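You operate a simulated robot arm through the tools that you are given. There is no shell and no other tool.

You run a simulated robot arm. Do the job below in one go: nothing can be reset, and whatever is moved stays where it is left.

TASK
Load the turntable: yellow peg by its 2, teal peg by its 4.
Fine: bring each figure round to the red mark to load it; turn back to 1.

The check looks at the end state, three seconds after you hand in, the way a careful person would. Anything else that was tipped, shoved, dropped, spilled or broken makes it a failure.

THE ROBOT
A 7-joint arm with a two-finger parallel gripper, fixed in place. Base frame: the origin is on the floor under the middle of its stand, x ahead of it, y to its left, z up. Lengths are in mm, angles in degrees, forces in N, time in s.
With the tool pointing down near the work surface it reaches from about 240 to 680 mm from the base axis. Its first joint turns from -66.0 to 66.0 degrees. Payload 2.4 kg.
Tool frame: the origin (TCP) lies between the finger pads and is the grasp point; the fingertips stand 30 mm ahead of it; z points along the fingers, y is the line along which they close. Largest opening 94 mm; finger width 28, thickness 10; the body of the gripper, 50 by 96 mm, starts 55 mm behind the TCP.
Orientation is that of the tool frame in the base frame, as [roll, pitch, yaw] about the fixed x, y, z axes, in that order (R = Rz(yaw) Ry(pitch) Rx(roll)). With the fingers straight down and closing along the base's y, the tool's x points along the base's -x, its y along +y and its z along -z.

THE INTERFACE
- The arm moves only by the tool step_arm. Its argument "commands" is a list of rows, each an object of numbers (a shift or turn left out is 0, a gripper value left out holds the last): "tx", "ty", "tz": the shift along the tool's x, y, z in mm; "wx", "wy", "wz": the turn, a rotation vector about the tool's x, y, z in degrees; "claw": the opening, from 0 (shut) to 1 (fully open). In form: [{"tx": .., "ty": .., "tz": .., "wx": .., "wy": .., "wz": .., "claw": ..}, ...]. A call has 1 to 20 rows; each row is the pose to reach, as a shift and turn from the pose commanded when the call began, along the tool's axes at that moment. Rows are played at 5 a second. More than 50 mm and 8.6 degrees between two rows, or a gripper value outside its range, and nothing of the call is played. A pose out of reach is approached as far as the arm can. The call stops where the force on the tool passes 40 N (or 10 N more than at its start, if that is more) or the arm is blocked; 0.2 s more then pass. The fingers move at their own pace (about 153 mm/s each) and stop on an object; they squeeze with about 41 N. The grip force told is the motor's: it shows also when the fingers shut on nothing. Time passes only in rows, and 0.2 s behind the last, so rows that repeat a pose let the fingers close. It gives the time, the measured TCP pose, the force on the tool (base axes), the opening and the grip force at its end, in the units of the frame above (readings bear some noise), with the torque about the TCP (base axes, N m) and any sound that the robot's microphone picked up, and new pictures: "show" is both (left out), scene, wrist or none.
- Cameras (640 x 400 px; columns grow to the right, rows downward): "scene" is fixed at [33.7, 456.9, 1453.7]; the picture's right is [-0.80, -0.60, 0.00], its down [-0.32, 0.43, -0.84] and it looks along [0.51, -0.67, -0.54] (base axes); focal length 342 px, centre (320, 200). "wrist" rides on the gripper at [76, 14, -102] in the tool frame; the picture's right is [-0.18, 0.98, 0.00], its down [-0.75, -0.14, -0.64] and it looks along [-0.63, -0.12, 0.77] (tool axes); focal length 243 px, centre (320, 200). There is no depth. A picture from a camera that has moved, and an enlarged one, comes with that camera's place and axes in the base frame and with its lens. The place of the scene camera against the robot may be out by one fixed shift of up to 18 mm in any direction.
- enlarge(camera, box): a new picture of the part [left, top, right, bottom] of that camera's present view, enlarged. The clock stands still meanwhile.
- sign_off(): hands the job in; it is judged then, once.

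Places have to be worked out from the pictures, the camera data and where the tool is seen. Open the gripper and draw the arm clear of the work before you hand the job in, unless the task says otherwise.

The tools are called as a command line: name --argument value ..., lists and objects as JSON in quotes. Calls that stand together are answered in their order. step_arm: Moves the arm, as the interface text tells. Its arguments: {"type":"object","properties":{"commands":{"type":"array"},"show":{"type":"string","enum":["both","scene","wrist","none"]}},"required":["commands"]} The other tools are called the same way: enlarge (camera, box) takes an enlarged picture of a part of a camera's view; sign_off () hands the job in.

At the start:

```text
clock: 0.0
tool_pos: [349.1, -8.5, 1183.9]
tcp_rot: [179.9, 0.0, 180.0]
ft_force: [0.2, -0.4, -0.8]
moment: [0.0, -0.01, 0.01]
finger_gap: 93.9
finger_force: 0.0
```

scene: 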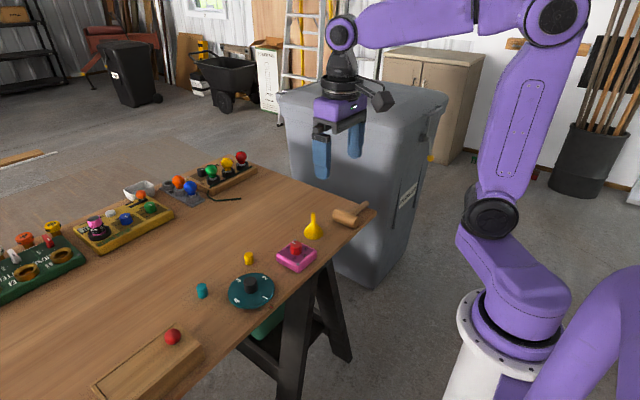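
wrist: 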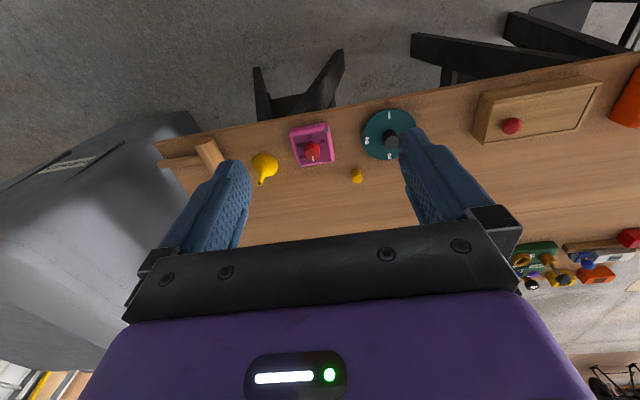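

I begin by looking closely at the turntable, the pegs and the objects near them.

enlarge --camera "scene" --box '[180, 230, 340, 330]'

enlarge --camera "wrist" --box '[240, 80, 480, 230]'

```text
4.00 times, centred on (260, 280) of scene
camera zoom: at [33.7, 456.9, 1453.7], right [-0.8, -0.6, 0.0], down [-0.32, 0.43, -0.84], along [0.51, -0.67, -0.54], focal length 1367 px, centre (560, -120)
```

zoom: 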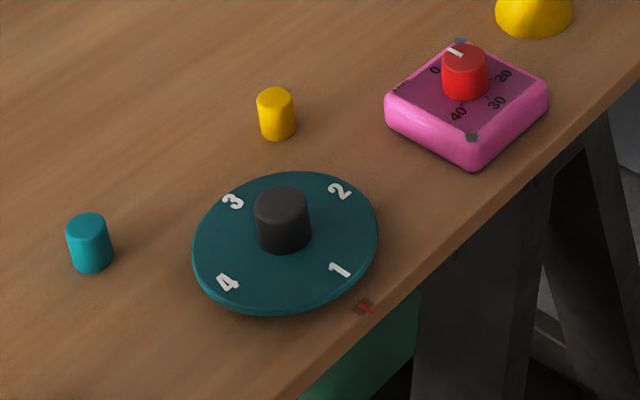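

```text
2.67 times, centred on (360, 155) of wrist
camera zoom: at [274.0, 4.4, 1286.1], right [0.18, 0.98, 0.0], down [0.75, -0.14, 0.64], along [0.63, -0.12, -0.77], focal length 647 px, centre (213, 320)
```

zoom: 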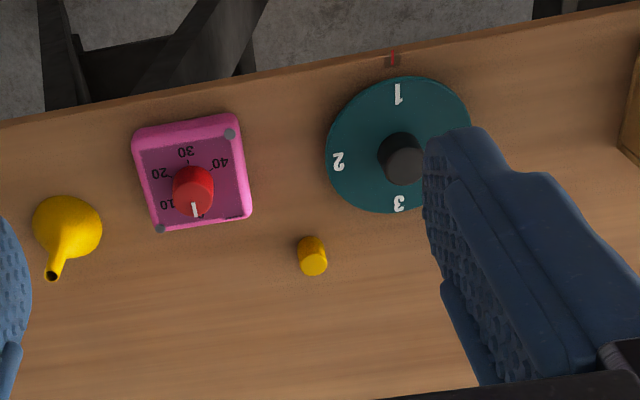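

The disc lies at about (510, 103), its top around z≈825, and figure 1 is at the red mark on the table edge nearest the robot. I move down and across to look at the disc from closer, staying well above everything.

step_arm --commands '[{"tx": -6, "ty": 16, "tz": 29}, {"tx": -13, "ty": 33, "tz": 58}, {"tx": -19, "ty": 50, "tz": 87}, {"tx": -25, "ty": 66, "tz": 116}, {"tx": -32, "ty": 83, "tz": 145}, {"tx": -38, "ty": 99, "tz": 174}, {"tx": -45, "ty": 116, "tz": 203}, {"tx": -51, "ty": 132, "tz": 234}]' --show "both"

```text
clock: 1.8
tool_pos: [400.6, 123.4, 949.7]
tcp_rot: [-179.9, 0.0, 179.9]
ft_force: [-0.1, -1.1, 1.1]
moment: [-0.02, 0.04, -0.01]
finger_gap: 94.1
finger_force: 0.2
camera wrist: at [324.8, 136.7, 1051.9], right [0.19, 0.98, 0.0], down [0.75, -0.14, 0.64], along [0.63, -0.12, -0.77], focal length 243 px, centre (320, 200)
```

scene: 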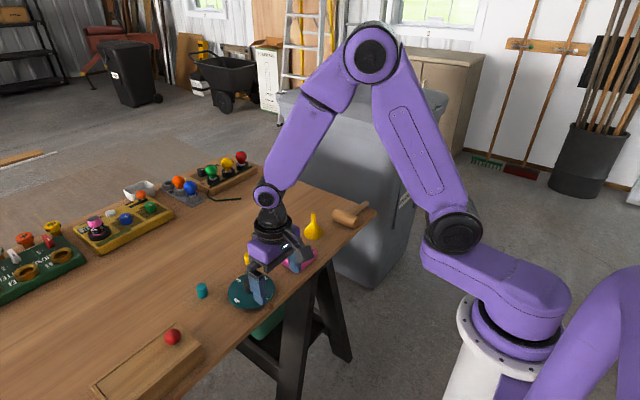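
wrist: 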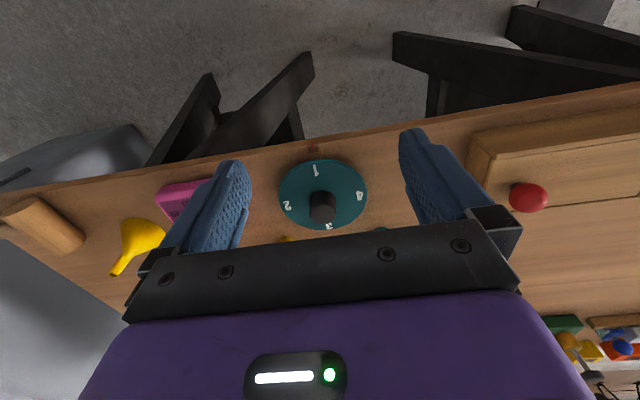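

enlarge --camera "wrist" --box '[240, 130, 400, 240]'

```text
3.64 times, centred on (320, 185) of wrist
camera zoom: at [324.8, 136.7, 1051.9], right [0.19, 0.98, 0.0], down [0.75, -0.14, 0.64], along [0.63, -0.12, -0.77], focal length 882 px, centre (320, 254)
```

zoom: 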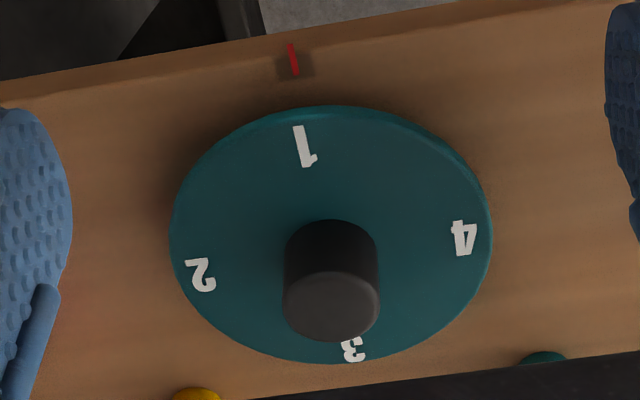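

Triangulating the figures from the two wrist views puts the disc centre at about (518, 105) with its top at z≈820. The knob is about 29 mm wide with its top at z≈843, the table is at z≈804, and the mark is at (450, 105). I move to above the knob to check this before going down.

step_arm --commands '[{"tx": -30, "ty": -5, "tz": 5}, {"tx": -60, "ty": -10, "tz": 15}, {"tx": -90, "ty": -15, "tz": 30}, {"tx": -117.4, "ty": -18.6, "tz": 45}, {"tx": -117.4, "ty": -18.6, "tz": 45}]' --show "both"

```text
clock: 3.0
tool_pos: [518.9, 104.9, 905.3]
tcp_rot: [-179.9, -0.1, 179.9]
ft_force: [0.6, 0.0, -0.2]
moment: [-0.01, 0.01, 0.01]
finger_gap: 94.1
finger_force: 0.0
camera wrist: at [443.1, 118.0, 1007.4], right [0.18, 0.98, 0.0], down [0.75, -0.14, 0.64], along [0.63, -0.12, -0.77], focal length 243 px, centre (320, 200)
```

scene: 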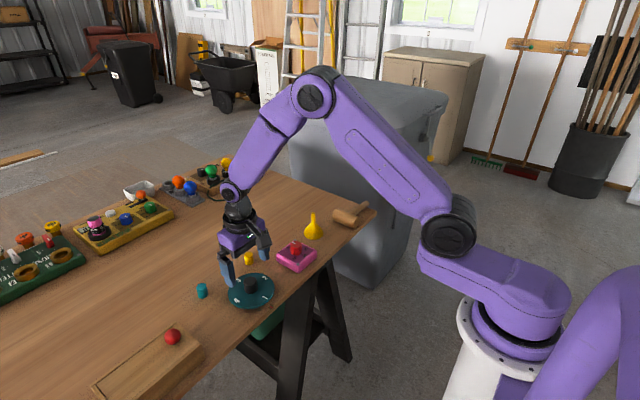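
wrist: 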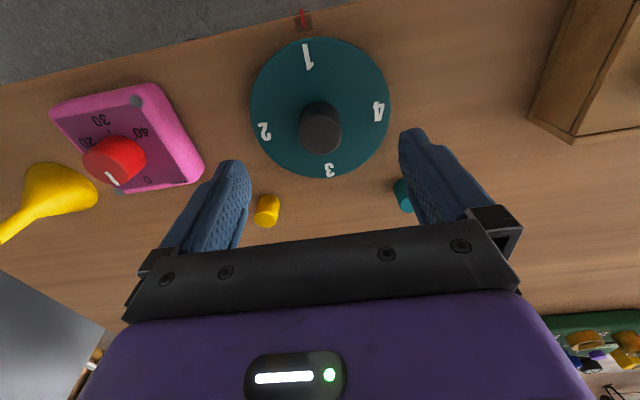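

enlarge --camera "wrist" --box '[230, 0, 430, 190]'

enlarge --camera "wrist" --box '[220, 150, 440, 250]'

enlarge --camera "scene" --box '[180, 230, 300, 320]'

```text
2.11 times, centred on (330, 95) of wrist
camera zoom: at [443.1, 118.0, 1007.4], right [0.18, 0.98, 0.0], down [0.75, -0.14, 0.64], along [0.63, -0.12, -0.77], focal length 511 px, centre (299, 421)
```

zoom: 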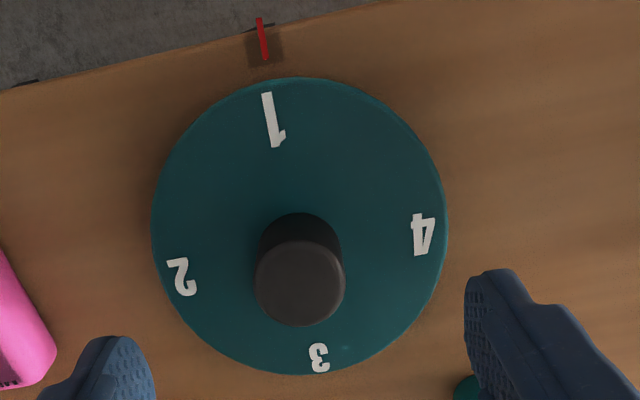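

```text
2.91 times, centred on (330, 200) of wrist
camera zoom: at [443.1, 118.0, 1007.4], right [0.18, 0.98, 0.0], down [0.75, -0.14, 0.64], along [0.63, -0.12, -0.77], focal length 706 px, centre (291, 200)
```

zoom: 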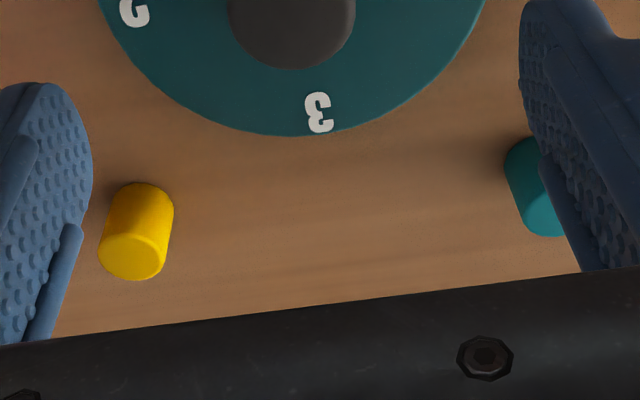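

```text
4.44 times, centred on (240, 275) of scene
camera zoom: at [33.8, 456.9, 1453.7], right [-0.8, -0.6, 0.0], down [-0.32, 0.43, -0.84], along [0.51, -0.67, -0.54], focal length 1519 px, centre (676, -133)
```

zoom: 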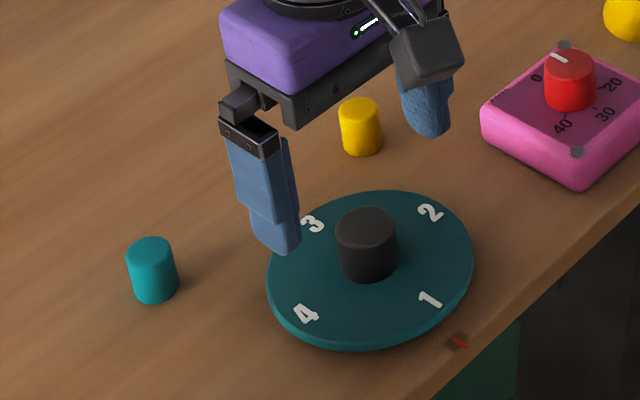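

The knob sits right on the tool axis, with its centre at about (517.8, 104.4). Figure 1 is aligned with the mark. Before gripping, I test in the air whether the wrist can turn +90° at this height.

step_arm --commands '[{"wz": 8}, {"wz": 16}, {"wz": 24}, {"wz": 32}, {"wz": 40}, {"wz": 48}, {"wz": 56}, {"wz": 64}, {"wz": 72}, {"wz": 80}, {"wz": 88}, {"wz": 90}, {"wz": 90}]' --show "wrist"

```text
clock: 5.8
tool_pos: [518.2, 104.8, 904.0]
tcp_rot: [-180.0, 0.0, 89.9]
ft_force: [0.5, -0.7, -0.5]
moment: [0.02, 0.01, 0.0]
finger_gap: 94.3
finger_force: 0.1
camera wrist: at [533.2, 179.6, 1007.1], right [0.98, -0.19, 0.0], down [-0.14, -0.75, 0.64], along [-0.12, -0.63, -0.77], focal length 243 px, centre (320, 200)
```

wrist: 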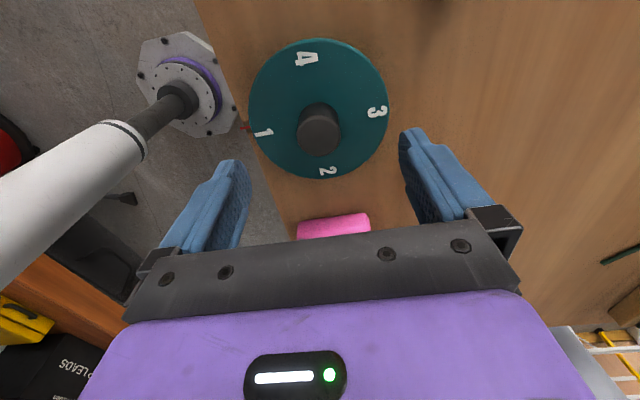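

+90° is reachable. I test the other direction as well, back through 0 toward −90°.

step_arm --commands '[{"wz": -8.5}, {"wz": -17}, {"wz": -25.5}, {"wz": -34}, {"wz": -42.5}, {"wz": -51}, {"wz": -59.5}, {"wz": -68}, {"wz": -76.5}, {"wz": -85}, {"wz": -93.5}, {"wz": -102}, {"wz": -110.5}, {"wz": -119}, {"wz": -127.5}, {"wz": -136}, {"wz": -144.5}, {"wz": -153}, {"wz": -161.5}, {"wz": -170}]' --show "none"

step_arm --commands '[{"wz": -5}, {"wz": -10}, {"wz": -10}]' --show "wrist"

```text
clock: 10.0
tool_pos: [518.1, 104.1, 903.5]
tcp_rot: [180.0, 0.0, -99.8]
ft_force: [-0.5, 0.5, -0.5]
moment: [0.0, 0.0, -0.01]
finger_gap: 94.1
finger_force: 0.0
```

```text
clock: 10.8
tool_pos: [518.3, 104.6, 904.7]
tcp_rot: [-180.0, -0.1, -90.0]
ft_force: [-0.9, -0.3, 0.0]
moment: [0.01, 0.01, 0.01]
finger_gap: 94.0
finger_force: 0.0
camera wrist: at [504.3, 27.2, 1007.3], right [-0.98, 0.18, 0.0], down [0.14, 0.75, 0.64], along [0.12, 0.63, -0.77], focal length 243 px, centre (320, 200)
```

wrist: 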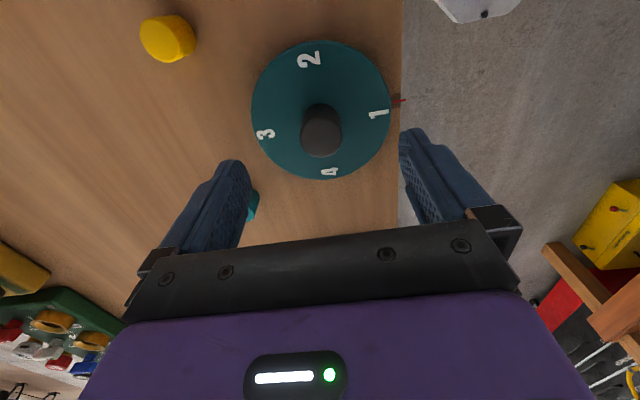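

The wrist reaches ±90°. From this −90° orientation (fingers along x) I go down to fingertips about 6 mm above the disc and close on the knob.

step_arm --commands '[{"tz": 12, "claw": 0.6}, {"tz": 24, "claw": 0.6}, {"tz": 34, "claw": 0.6}, {"tz": 42, "claw": 0.6}, {"tz": 48, "claw": 0.6}, {"tz": 48, "claw": 0.6}]' --show "both"

```text
clock: 12.2
tool_pos: [518.6, 104.7, 857.2]
tcp_rot: [180.0, 0.0, -89.9]
ft_force: [-0.4, -0.1, -0.1]
moment: [0.01, -0.03, 0.02]
finger_gap: 56.5
finger_force: 0.1
camera wrist: at [504.4, 27.7, 958.9], right [-0.98, 0.18, 0.0], down [0.14, 0.75, 0.64], along [0.12, 0.63, -0.77], focal length 243 px, centre (320, 200)
```

scene: 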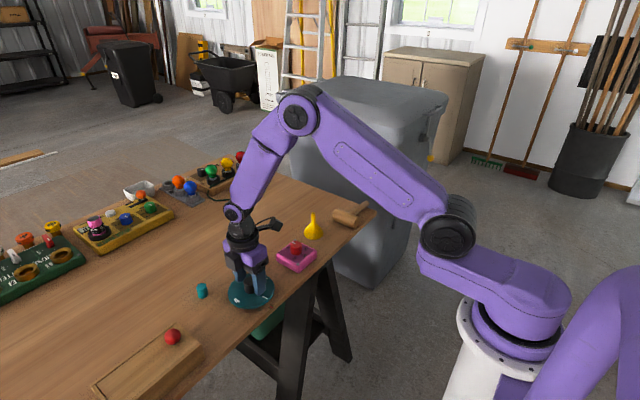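
wrist: 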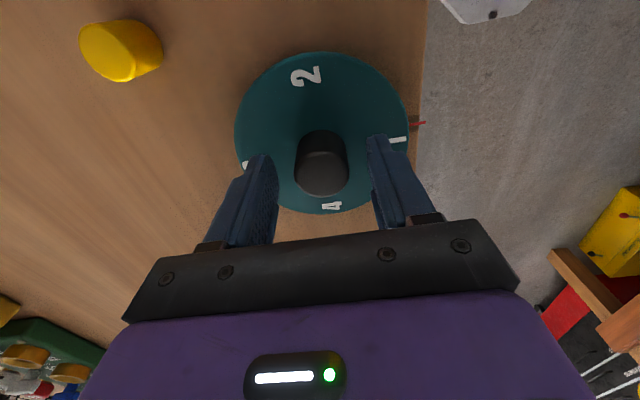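

enlarge --camera "wrist" --box '[220, 40, 440, 220]'

enlarge --camera "scene" --box '[200, 230, 300, 320]'

```text
2.22 times, centred on (330, 130) of wrist
camera zoom: at [504.4, 27.7, 958.9], right [-0.98, 0.18, 0.0], down [0.14, 0.75, 0.64], along [0.12, 0.63, -0.77], focal length 539 px, centre (298, 356)
```

zoom: 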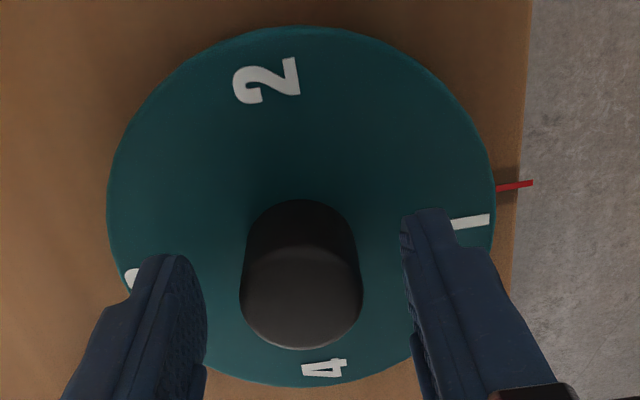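

```text
4.44 times, centred on (250, 275) of scene
camera zoom: at [33.7, 456.9, 1453.7], right [-0.8, -0.6, 0.0], down [-0.32, 0.43, -0.84], along [0.51, -0.67, -0.54], focal length 1519 px, centre (631, -133)
```

zoom: 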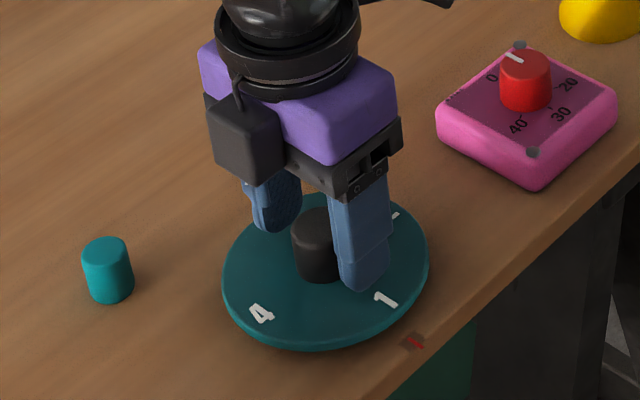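

The fingers straddle the knob centrally, to within 1 mm, and are clear of the disc. I nudge 0.7 mm and close.

step_arm --commands '[{"ty": 0.7, "claw": 0.6}, {"ty": 0.7, "claw": 0.4}, {"ty": 0.7, "claw": 0.2}, {"ty": 0.7, "claw": 0.2}, {"ty": 0.7, "claw": 0.2}]' --show "wrist"

```text
clock: 13.4
tool_pos: [518.3, 104.3, 856.7]
tcp_rot: [-180.0, -0.1, -90.0]
ft_force: [0.7, 0.0, -0.9]
moment: [0.08, -0.03, 0.0]
finger_gap: 30.8
finger_force: 44.7
camera wrist: at [503.6, 27.4, 958.9], right [-0.98, 0.18, 0.0], down [0.14, 0.75, 0.64], along [0.12, 0.63, -0.77], focal length 243 px, centre (320, 200)
```

wrist: 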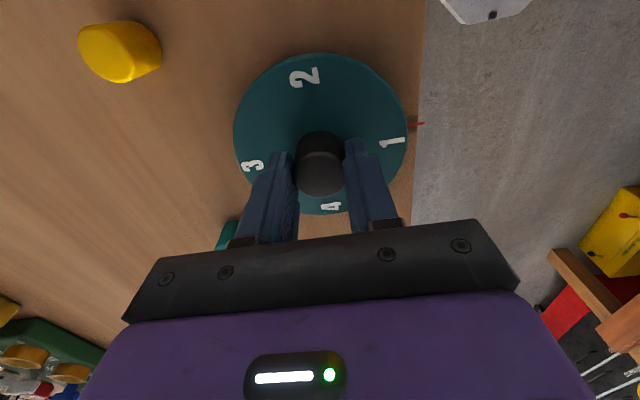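

The knob is gripped (30.8 mm gap, almost no side force). I now turn it +90° (clockwise from above) to bring 2 round to the mark.

step_arm --commands '[{"wz": 3}, {"wz": 8}, {"wz": 13}, {"wz": 18}, {"wz": 23}, {"wz": 28}, {"wz": 33}, {"wz": 38}, {"wz": 43}, {"wz": 46}, {"wz": 46}]' --show "wrist"

```text
clock: 15.8
tool_pos: [517.5, 103.9, 855.9]
tcp_rot: [-180.0, -0.1, -135.9]
ft_force: [-3.0, 6.9, -8.8]
moment: [0.07, 0.11, 0.05]
finger_gap: 30.9
finger_force: 45.2
camera wrist: at [452.9, 61.2, 959.0], right [-0.55, 0.84, 0.0], down [0.64, 0.42, 0.64], along [0.54, 0.35, -0.77], focal length 243 px, centre (320, 200)
```

wrist: 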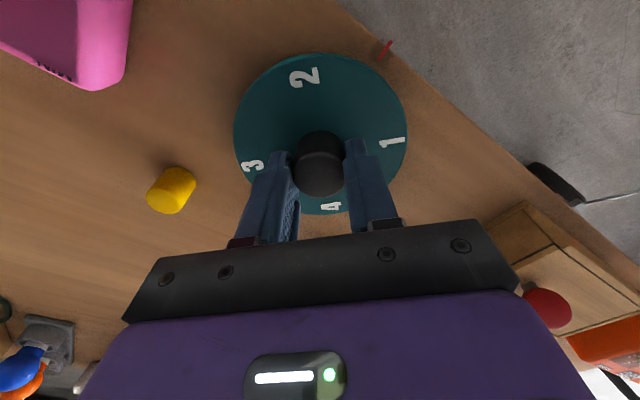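

The disc turns with the gripper without slipping, and the forces are small. I continue the remaining 44°.

step_arm --commands '[{"wz": 5}, {"wz": 10}, {"wz": 15}, {"wz": 20}, {"wz": 25}, {"wz": 30}, {"wz": 35}, {"wz": 40}, {"wz": 44}, {"wz": 44}, {"wz": 44}]' --show "both"

enlarge --camera "wrist" --box '[220, 20, 440, 220]'

```text
clock: 18.2
tool_pos: [517.8, 104.0, 857.7]
tcp_rot: [-179.9, 0.0, 180.0]
ft_force: [-7.8, 15.8, -5.1]
moment: [0.47, 0.33, 0.02]
finger_gap: 30.8
finger_force: 44.6
camera wrist: at [441.3, 118.4, 959.0], right [0.18, 0.98, 0.0], down [0.75, -0.14, 0.64], along [0.63, -0.12, -0.77], focal length 243 px, centre (320, 200)
```

scene: 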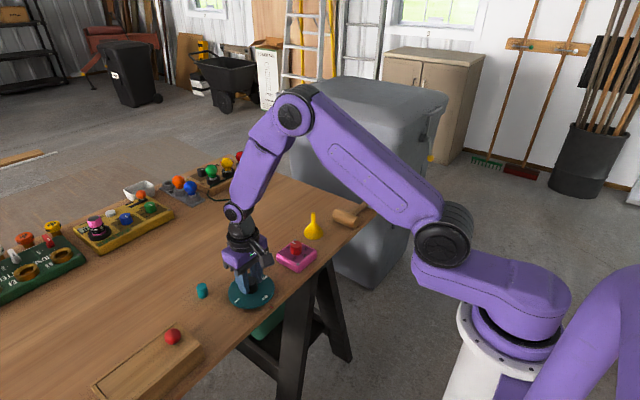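
wrist: 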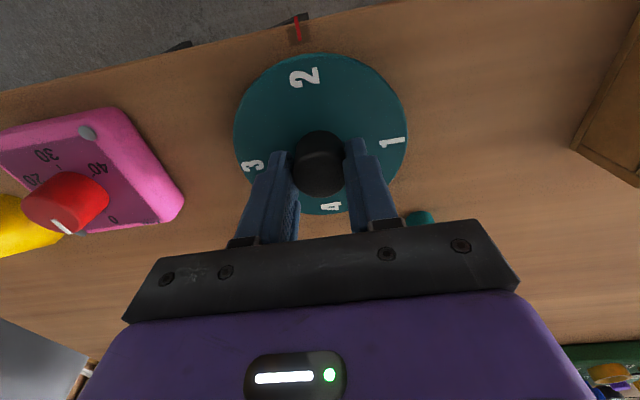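

```text
2.00 times, centred on (330, 120) of wrist
camera zoom: at [441.3, 118.4, 959.0], right [0.18, 0.98, 0.0], down [0.75, -0.14, 0.64], along [0.63, -0.12, -0.77], focal length 485 px, centre (300, 360)
```

zoom: 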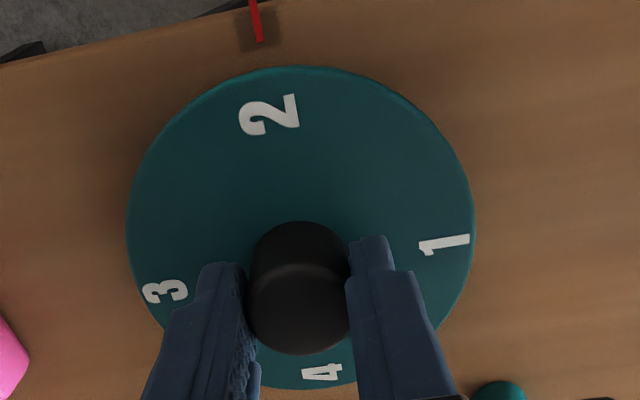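

Figure 2 is now at the mark, aligned to within about 0.5°. I open the gripper and lift off.

step_arm --commands '[{"claw": 0.5}, {"claw": 0.6}, {"tz": -10, "claw": 0.6}, {"tz": -25, "claw": 0.6}, {"tz": -45, "claw": 0.6}, {"tz": -65, "claw": 0.6}, {"tz": -80, "claw": 0.6}, {"tz": -80, "claw": 0.6}]' --show "both"

enlarge --camera "wrist" --box '[200, 20, 440, 240]'

```text
clock: 20.0
tool_pos: [517.8, 103.5, 937.6]
tcp_rot: [-180.0, 0.0, -180.0]
ft_force: [-1.3, 0.2, 0.5]
moment: [-0.01, 0.0, 0.0]
finger_gap: 56.0
finger_force: 0.1
camera wrist: at [442.1, 117.5, 1039.2], right [0.18, 0.98, 0.0], down [0.75, -0.14, 0.64], along [0.63, -0.12, -0.77], focal length 243 px, centre (320, 200)
```

scene: 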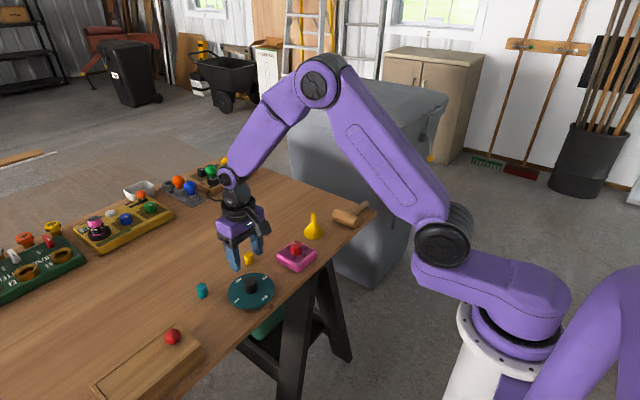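
wrist: 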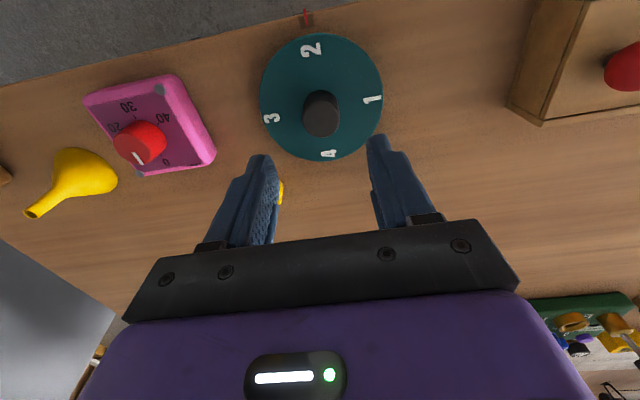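

```text
1.82 times, centred on (320, 130) of wrist
camera zoom: at [442.1, 117.5, 1039.2], right [0.18, 0.98, 0.0], down [0.75, -0.14, 0.64], along [0.63, -0.12, -0.77], focal length 441 px, centre (320, 327)
```

zoom: 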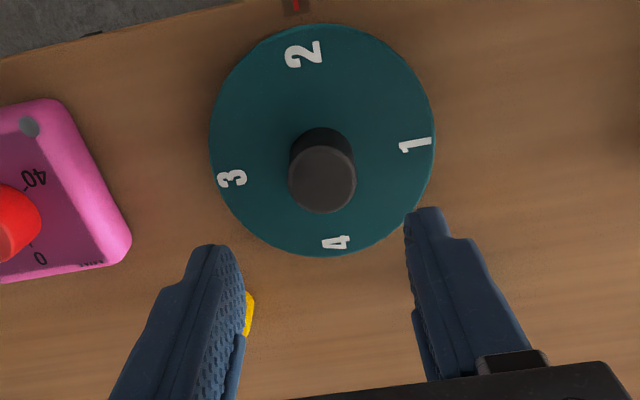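

The disc stayed put, with 2 at the mark and the knob still at (518, 104.5). Next I move over the yellow peg, estimated at (602, 31), to look straight down at it.

step_arm --commands '[{"tx": -21, "ty": -18, "claw": 0.8}, {"tx": -42, "ty": -36, "claw": 0.8}, {"tx": -63, "ty": -55, "claw": 0.8}, {"tx": -84, "ty": -73, "claw": 0.8}, {"tx": -84, "ty": -73, "claw": 0.8}]' --show "both"

enlarge --camera "wrist" --box '[220, 50, 420, 220]'

```text
clock: 21.2
tool_pos: [601.7, 29.6, 935.7]
tcp_rot: [-179.9, 0.0, -179.9]
ft_force: [0.6, 0.8, 0.6]
moment: [-0.03, 0.02, 0.01]
finger_gap: 74.8
finger_force: 0.0
camera wrist: at [526.0, 44.5, 1039.3], right [0.18, 0.98, 0.0], down [0.75, -0.14, 0.64], along [0.63, -0.12, -0.77], focal length 243 px, centre (320, 200)
```

scene: 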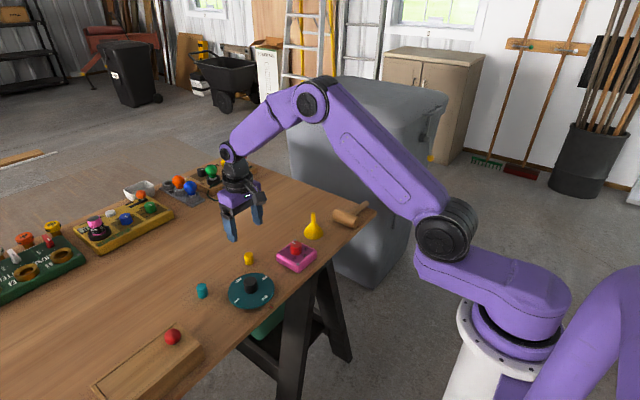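
wrist: 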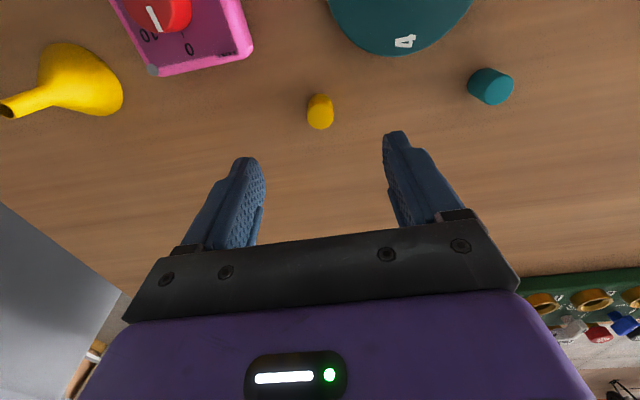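

```text
2.35 times, centred on (320, 135) of wrist
camera zoom: at [526.0, 44.5, 1039.3], right [0.18, 0.98, 0.0], down [0.75, -0.14, 0.64], along [0.63, -0.12, -0.77], focal length 571 px, centre (320, 353)
```

zoom: 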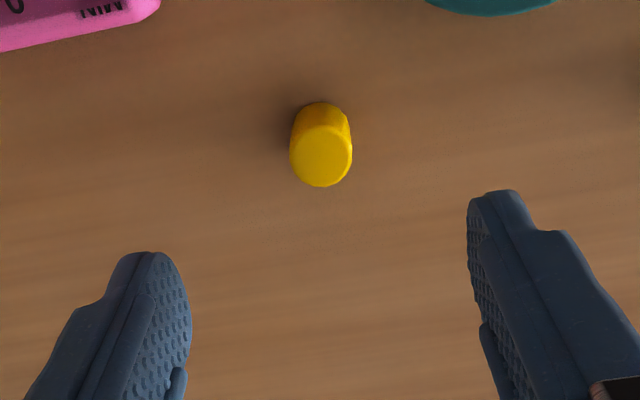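

The yellow peg is about 23 mm wide and 26 mm tall, centred at (604.4, 31.3), so just 2.7 mm ahead of the tool axis. I go down around it with the fingers half open.

step_arm --commands '[{"tx": -2.7, "tz": 10, "claw": 0.6}, {"tx": -2.7, "tz": 30, "claw": 0.6}, {"tx": -2.7, "tz": 50, "claw": 0.6}, {"tx": -2.7, "tz": 68, "claw": 0.6}, {"tx": -2.7, "tz": 82, "claw": 0.6}, {"tx": -2.7, "tz": 92, "claw": 0.6}, {"tx": -2.7, "tz": 96, "claw": 0.6}, {"tx": -2.7, "tz": 96, "claw": 0.6}]' --show "both"

enlarge --camera "wrist" --box '[220, 80, 420, 240]'

enlarge --camera "scene" --box '[200, 220, 300, 290]'

```text
clock: 23.0
tool_pos: [604.6, 31.7, 839.7]
tcp_rot: [179.9, 0.0, -180.0]
ft_force: [-0.5, 0.6, 0.5]
moment: [0.03, -0.01, 0.02]
finger_gap: 56.6
finger_force: 0.2
camera wrist: at [528.6, 44.3, 942.9], right [0.18, 0.98, 0.0], down [0.75, -0.14, 0.64], along [0.63, -0.12, -0.77], focal length 243 px, centre (320, 200)
```

scene: 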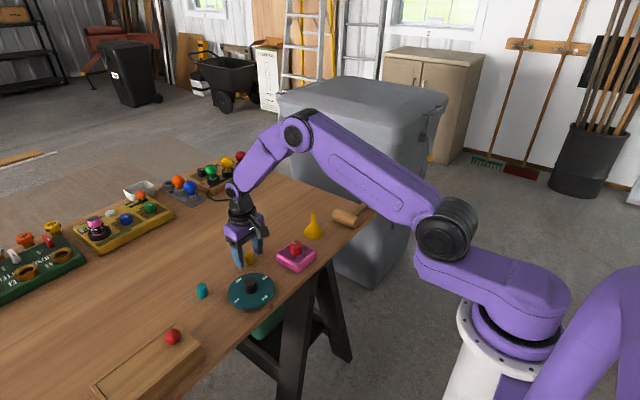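
wrist: 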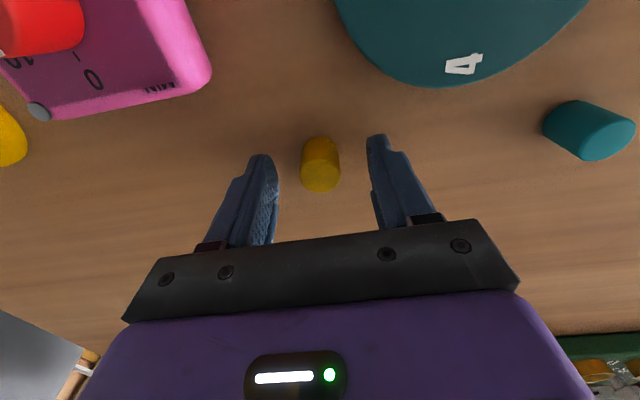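

```text
2.50 times, centred on (320, 160) of wrist
camera zoom: at [528.6, 44.3, 942.9], right [0.18, 0.98, 0.0], down [0.75, -0.14, 0.64], along [0.63, -0.12, -0.77], focal length 606 px, centre (320, 300)
```

zoom: 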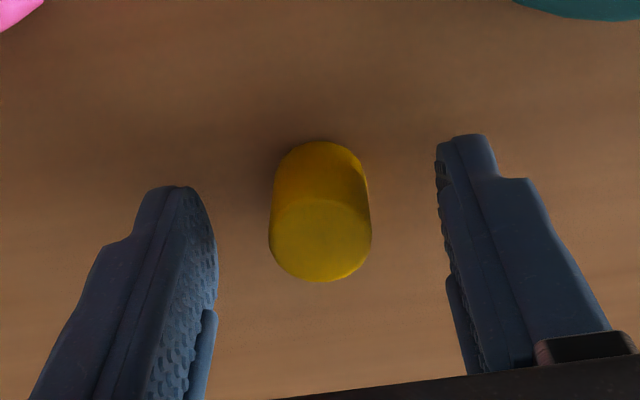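

```text
5.71 times, centred on (250, 255) of scene
camera zoom: at [33.7, 456.9, 1453.7], right [-0.8, -0.6, 0.0], down [-0.32, 0.43, -0.84], along [0.51, -0.67, -0.54], focal length 1952 px, centre (720, -114)
```

zoom: 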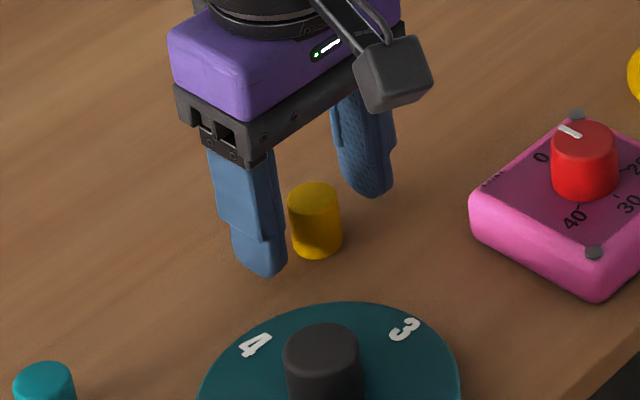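

The peg is centred between the fingers. I close on it.

step_arm --commands '[{"claw": 0.4}, {"claw": 0.25}, {"claw": 0.1}, {"claw": 0.1}, {"claw": 0.1}]' --show "wrist"

```text
clock: 24.2
tool_pos: [604.3, 29.9, 840.6]
tcp_rot: [179.9, 0.0, 180.0]
ft_force: [0.2, -0.5, -0.6]
moment: [-0.03, 0.01, 0.0]
finger_gap: 16.1
finger_force: 40.6
camera wrist: at [528.5, 44.2, 943.1], right [0.18, 0.98, 0.0], down [0.75, -0.14, 0.64], along [0.63, -0.12, -0.77], focal length 243 px, centre (320, 200)
```

wrist: 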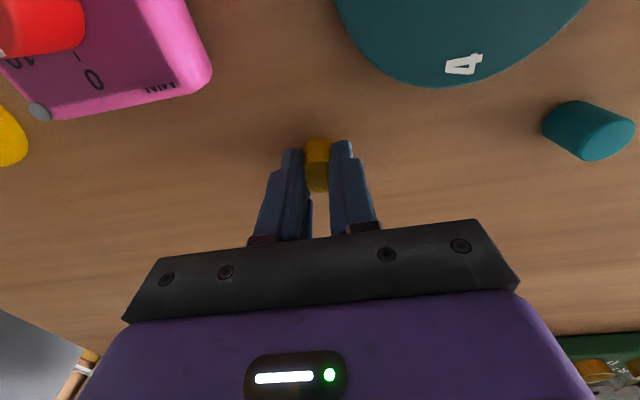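

The gap of 16.1 mm is less than the 22.6 mm peg width I estimated. I look closely at how the peg is held.

enlarge --camera "wrist" --box '[240, 110, 400, 240]'

enlarge --camera "scene" --box '[220, 235, 280, 280]'

```text
3.08 times, centred on (320, 175) of wrist
camera zoom: at [528.5, 44.2, 943.1], right [0.18, 0.98, 0.0], down [0.75, -0.14, 0.64], along [0.63, -0.12, -0.77], focal length 746 px, centre (320, 277)
```

zoom: 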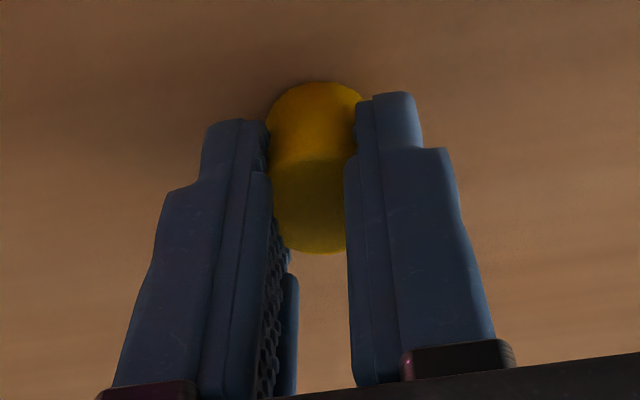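

```text
8.89 times, centred on (250, 258) of scene
camera zoom: at [33.7, 456.9, 1453.7], right [-0.8, -0.6, 0.0], down [-0.32, 0.43, -0.84], along [0.51, -0.67, -0.54], focal length 3037 px, centre (942, -311)
```

zoom: 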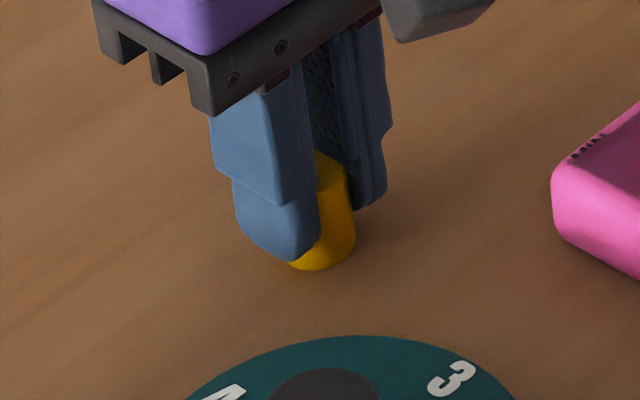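

The peg hasn't moved and is held upright. I lift it a little and check that it comes up with the gripper.

step_arm --commands '[{"tz": -4}, {"tz": -10}, {"tz": -20}, {"tz": -30}, {"tz": -40}, {"tz": -40}]' --show "both"

enlarge --camera "wrist" --box '[240, 110, 400, 240]'

enlarge --camera "scene" --box '[210, 220, 290, 280]'

```text
clock: 25.6
tool_pos: [605.0, 31.7, 879.9]
tcp_rot: [-179.9, -0.1, 180.0]
ft_force: [0.4, -0.7, 0.0]
moment: [-0.04, -0.03, 0.0]
finger_gap: 16.1
finger_force: 40.8
camera wrist: at [528.4, 44.6, 983.4], right [0.18, 0.98, 0.0], down [0.75, -0.14, 0.64], along [0.63, -0.12, -0.77], focal length 243 px, centre (320, 200)
```

scene: 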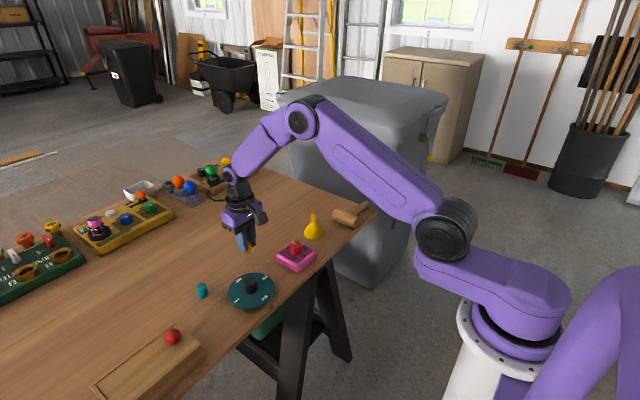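
wrist: 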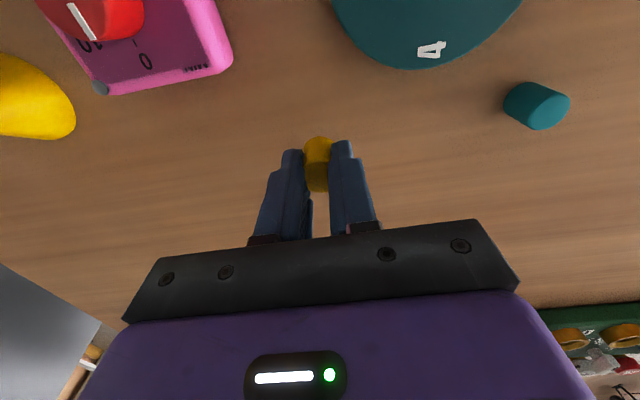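

```text
3.08 times, centred on (320, 175) of wrist
camera zoom: at [528.4, 44.6, 983.4], right [0.18, 0.98, 0.0], down [0.75, -0.14, 0.64], along [0.63, -0.12, -0.77], focal length 746 px, centre (320, 277)
```

zoom: 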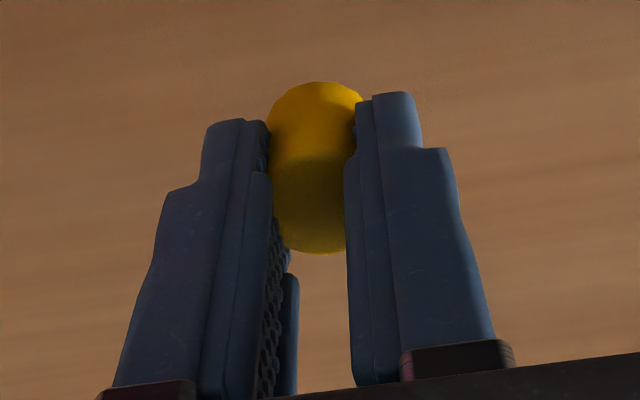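

```text
6.67 times, centred on (250, 250) of scene
camera zoom: at [33.7, 456.9, 1453.7], right [-0.8, -0.6, 0.0], down [-0.32, 0.43, -0.84], along [0.51, -0.67, -0.54], focal length 2278 px, centre (787, -133)
```

zoom: 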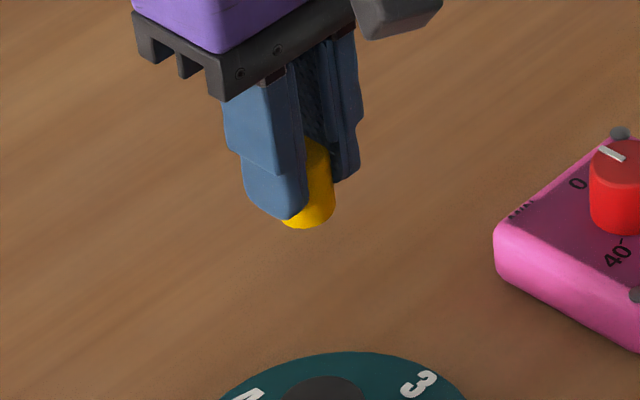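

The peg is held firmly and upright, with its bottom about 36 mm below the TCP. I carry it over to the spot inside figure 2 on the mark side, 35 mm from the disc centre at about (483, 104.7), staying high.

step_arm --commands '[{"tx": 0, "ty": 0, "tz": -15}, {"tx": 15, "ty": 9, "tz": -30}, {"tx": 40, "ty": 24, "tz": -35}, {"tx": 65, "ty": 39.2, "tz": -35}, {"tx": 90, "ty": 54.3, "tz": -35}, {"tx": 110, "ty": 66.3, "tz": -35}, {"tx": 121.7, "ty": 73.4, "tz": -35}, {"tx": 121.7, "ty": 73.4, "tz": -35}]' --show "both"

enlarge --camera "wrist" --box '[220, 20, 440, 220]'

```text
clock: 27.4
tool_pos: [483.0, 104.8, 915.2]
tcp_rot: [-179.9, 0.0, 179.9]
ft_force: [-0.3, 0.1, -0.5]
moment: [0.02, -0.02, 0.0]
finger_gap: 21.5
finger_force: 41.1
camera wrist: at [406.4, 118.3, 1017.9], right [0.18, 0.98, 0.0], down [0.75, -0.14, 0.64], along [0.63, -0.12, -0.77], focal length 243 px, centre (320, 200)
```

scene: 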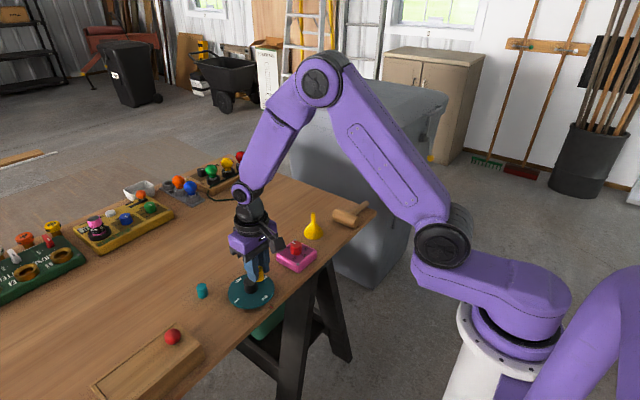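
wrist: 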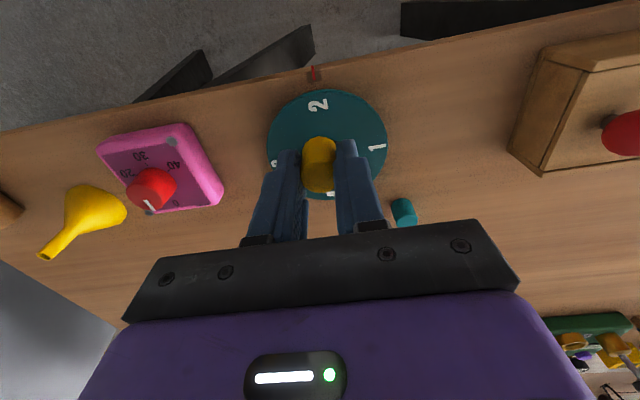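

```text
2.00 times, centred on (330, 120) of wrist
camera zoom: at [406.4, 118.3, 1017.9], right [0.18, 0.98, 0.0], down [0.75, -0.14, 0.64], along [0.63, -0.12, -0.77], focal length 485 px, centre (300, 360)
```

zoom: 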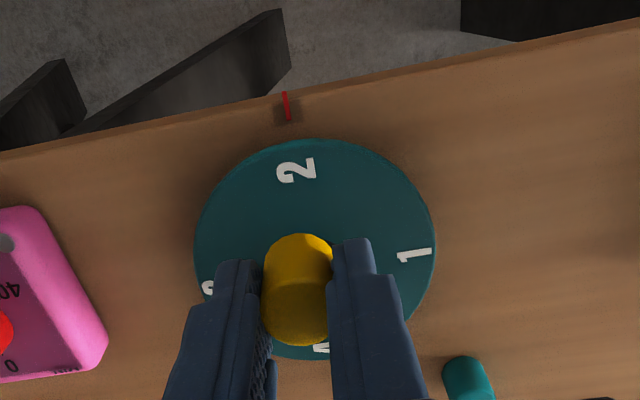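

The grip gap changed to 21.5 mm, which is the true peg width. I check whether the peg is still upright in the fingers.

enlarge --camera "wrist" --box '[240, 110, 400, 240]'

enlarge --camera "scene" --box '[215, 235, 295, 315]'

```text
3.08 times, centred on (320, 175) of wrist
camera zoom: at [406.4, 118.3, 1017.9], right [0.18, 0.98, 0.0], down [0.75, -0.14, 0.64], along [0.63, -0.12, -0.77], focal length 746 px, centre (320, 277)
```

zoom: 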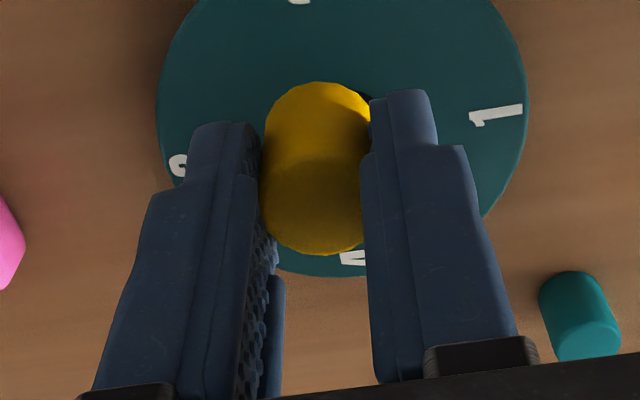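

```text
5.00 times, centred on (255, 275) of scene
camera zoom: at [33.7, 456.9, 1453.7], right [-0.8, -0.6, 0.0], down [-0.32, 0.43, -0.84], along [0.51, -0.67, -0.54], focal length 1708 px, centre (645, -175)
```

zoom: 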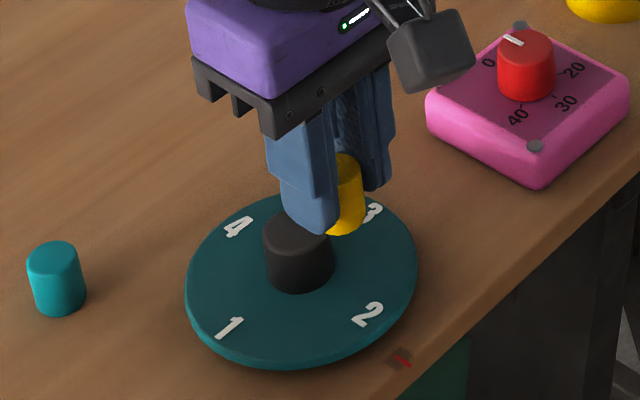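

The peg is upright and in the same place in the grip. I go down to a few mm above the disc.

step_arm --commands '[{"tz": 10}, {"tz": 22}, {"tz": 34}, {"tz": 44}, {"tz": 51}, {"tz": 55}, {"tz": 55}]' --show "both"

enlarge --camera "scene" --box '[215, 250, 295, 315]'

enlarge --camera "wrist" --box '[220, 40, 440, 220]'

```text
clock: 29.0
tool_pos: [483.3, 104.7, 860.8]
tcp_rot: [-180.0, 0.1, 179.9]
ft_force: [0.3, 0.3, 0.3]
moment: [0.02, -0.03, -0.03]
finger_gap: 21.8
finger_force: 41.2
camera wrist: at [406.7, 118.0, 963.0], right [0.18, 0.98, 0.0], down [0.75, -0.14, 0.64], along [0.63, -0.12, -0.77], focal length 243 px, centre (320, 200)
```

scene: 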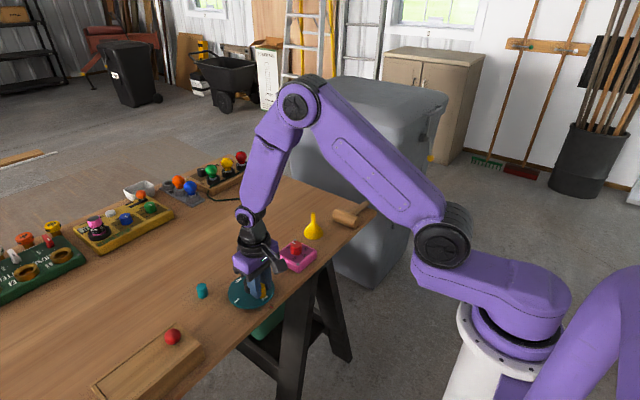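
wrist: 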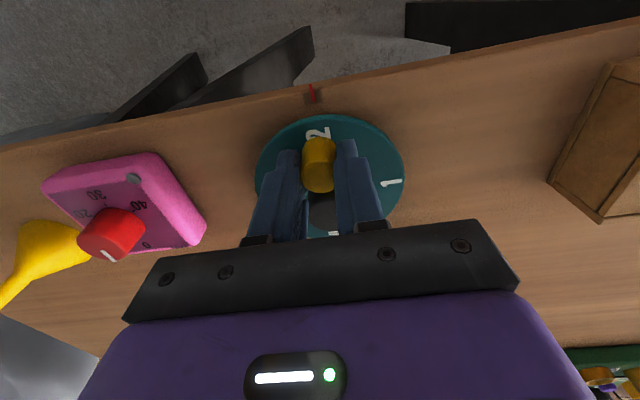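

```text
6.15 times, centred on (255, 282) of scene
camera zoom: at [33.7, 456.9, 1453.7], right [-0.8, -0.6, 0.0], down [-0.32, 0.43, -0.84], along [0.51, -0.67, -0.54], focal length 2103 px, centre (720, -308)
```

zoom: 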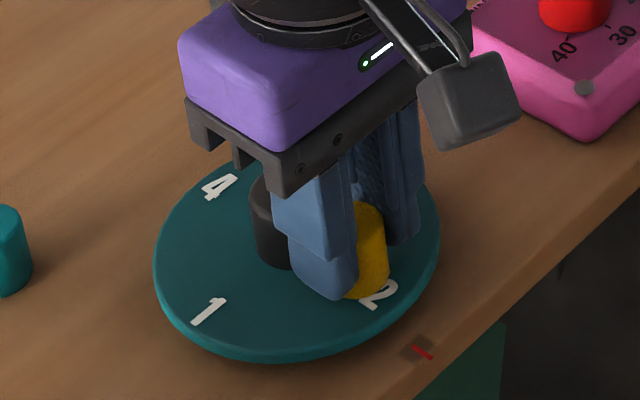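

```text
2.22 times, centred on (330, 130) of wrist
camera zoom: at [406.7, 118.0, 963.0], right [0.18, 0.98, 0.0], down [0.75, -0.14, 0.64], along [0.63, -0.12, -0.77], focal length 539 px, centre (298, 356)
```

zoom: 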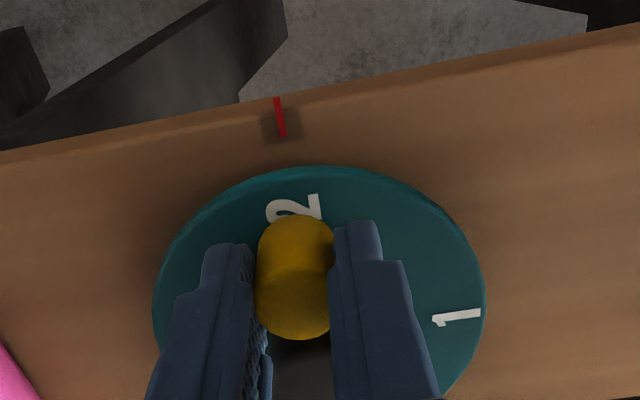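

I am now just above the disc with no contact yet. I lower slowly in small steps and watch the force.

step_arm --commands '[{"tz": 1}, {"tz": 2}, {"tz": 2.5}]' --show "none"

step_arm --commands '[{"tz": 0.6}, {"tz": 1.2}]' --show "none"

```text
clock: 29.8
tool_pos: [482.9, 104.4, 858.5]
tcp_rot: [179.9, 0.1, -180.0]
ft_force: [-3.3, -0.9, 22.7]
moment: [-0.05, 0.15, 0.03]
finger_gap: 21.6
finger_force: 40.8
```

```text
clock: 30.4
tool_pos: [483.8, 105.4, 858.3]
tcp_rot: [180.0, 0.2, 180.0]
ft_force: [-2.1, 0.7, 29.7]
moment: [-0.04, 0.06, 0.03]
finger_gap: 21.9
finger_force: 40.9
```

The peg is in contact with the disc (about 25 N upward). I ease back up slightly to relieve the load before releasing.

step_arm --commands '[{"tz": -1}, {"tz": -2}, {"tz": -2}]' --show "both"

enlarge --camera "scene" --box '[215, 250, 295, 315]'

```text
clock: 31.2
tool_pos: [482.9, 105.2, 857.7]
tcp_rot: [180.0, 0.0, 179.8]
ft_force: [2.0, 0.4, 3.0]
moment: [0.01, -0.01, -0.01]
finger_gap: 21.8
finger_force: 40.8
camera wrist: at [406.1, 117.9, 961.0], right [0.18, 0.98, 0.0], down [0.76, -0.14, 0.64], along [0.63, -0.12, -0.77], focal length 243 px, centre (320, 200)
```

scene: 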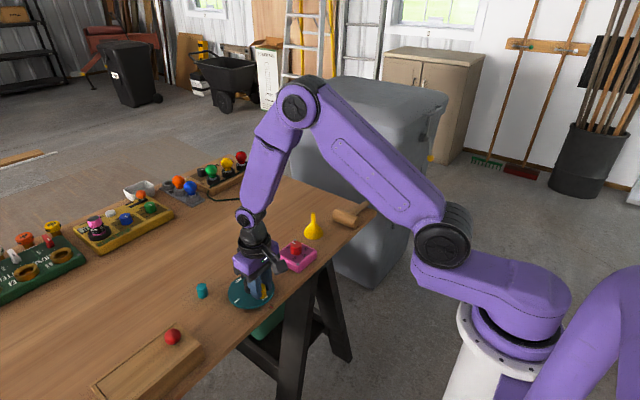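
wrist: 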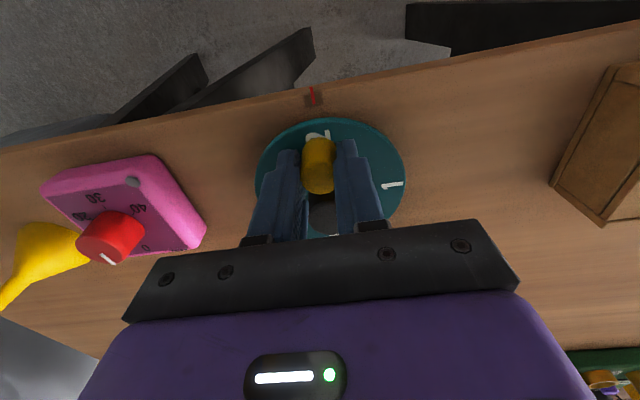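

```text
6.15 times, centred on (255, 282) of scene
camera zoom: at [33.7, 456.9, 1453.8], right [-0.8, -0.6, 0.0], down [-0.32, 0.43, -0.84], along [0.51, -0.67, -0.54], focal length 2103 px, centre (720, -308)
```

zoom: 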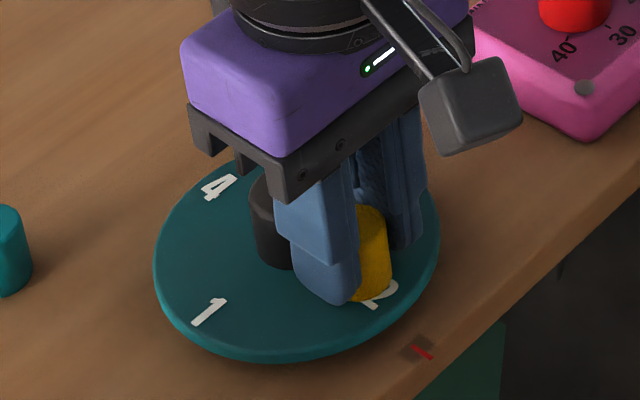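

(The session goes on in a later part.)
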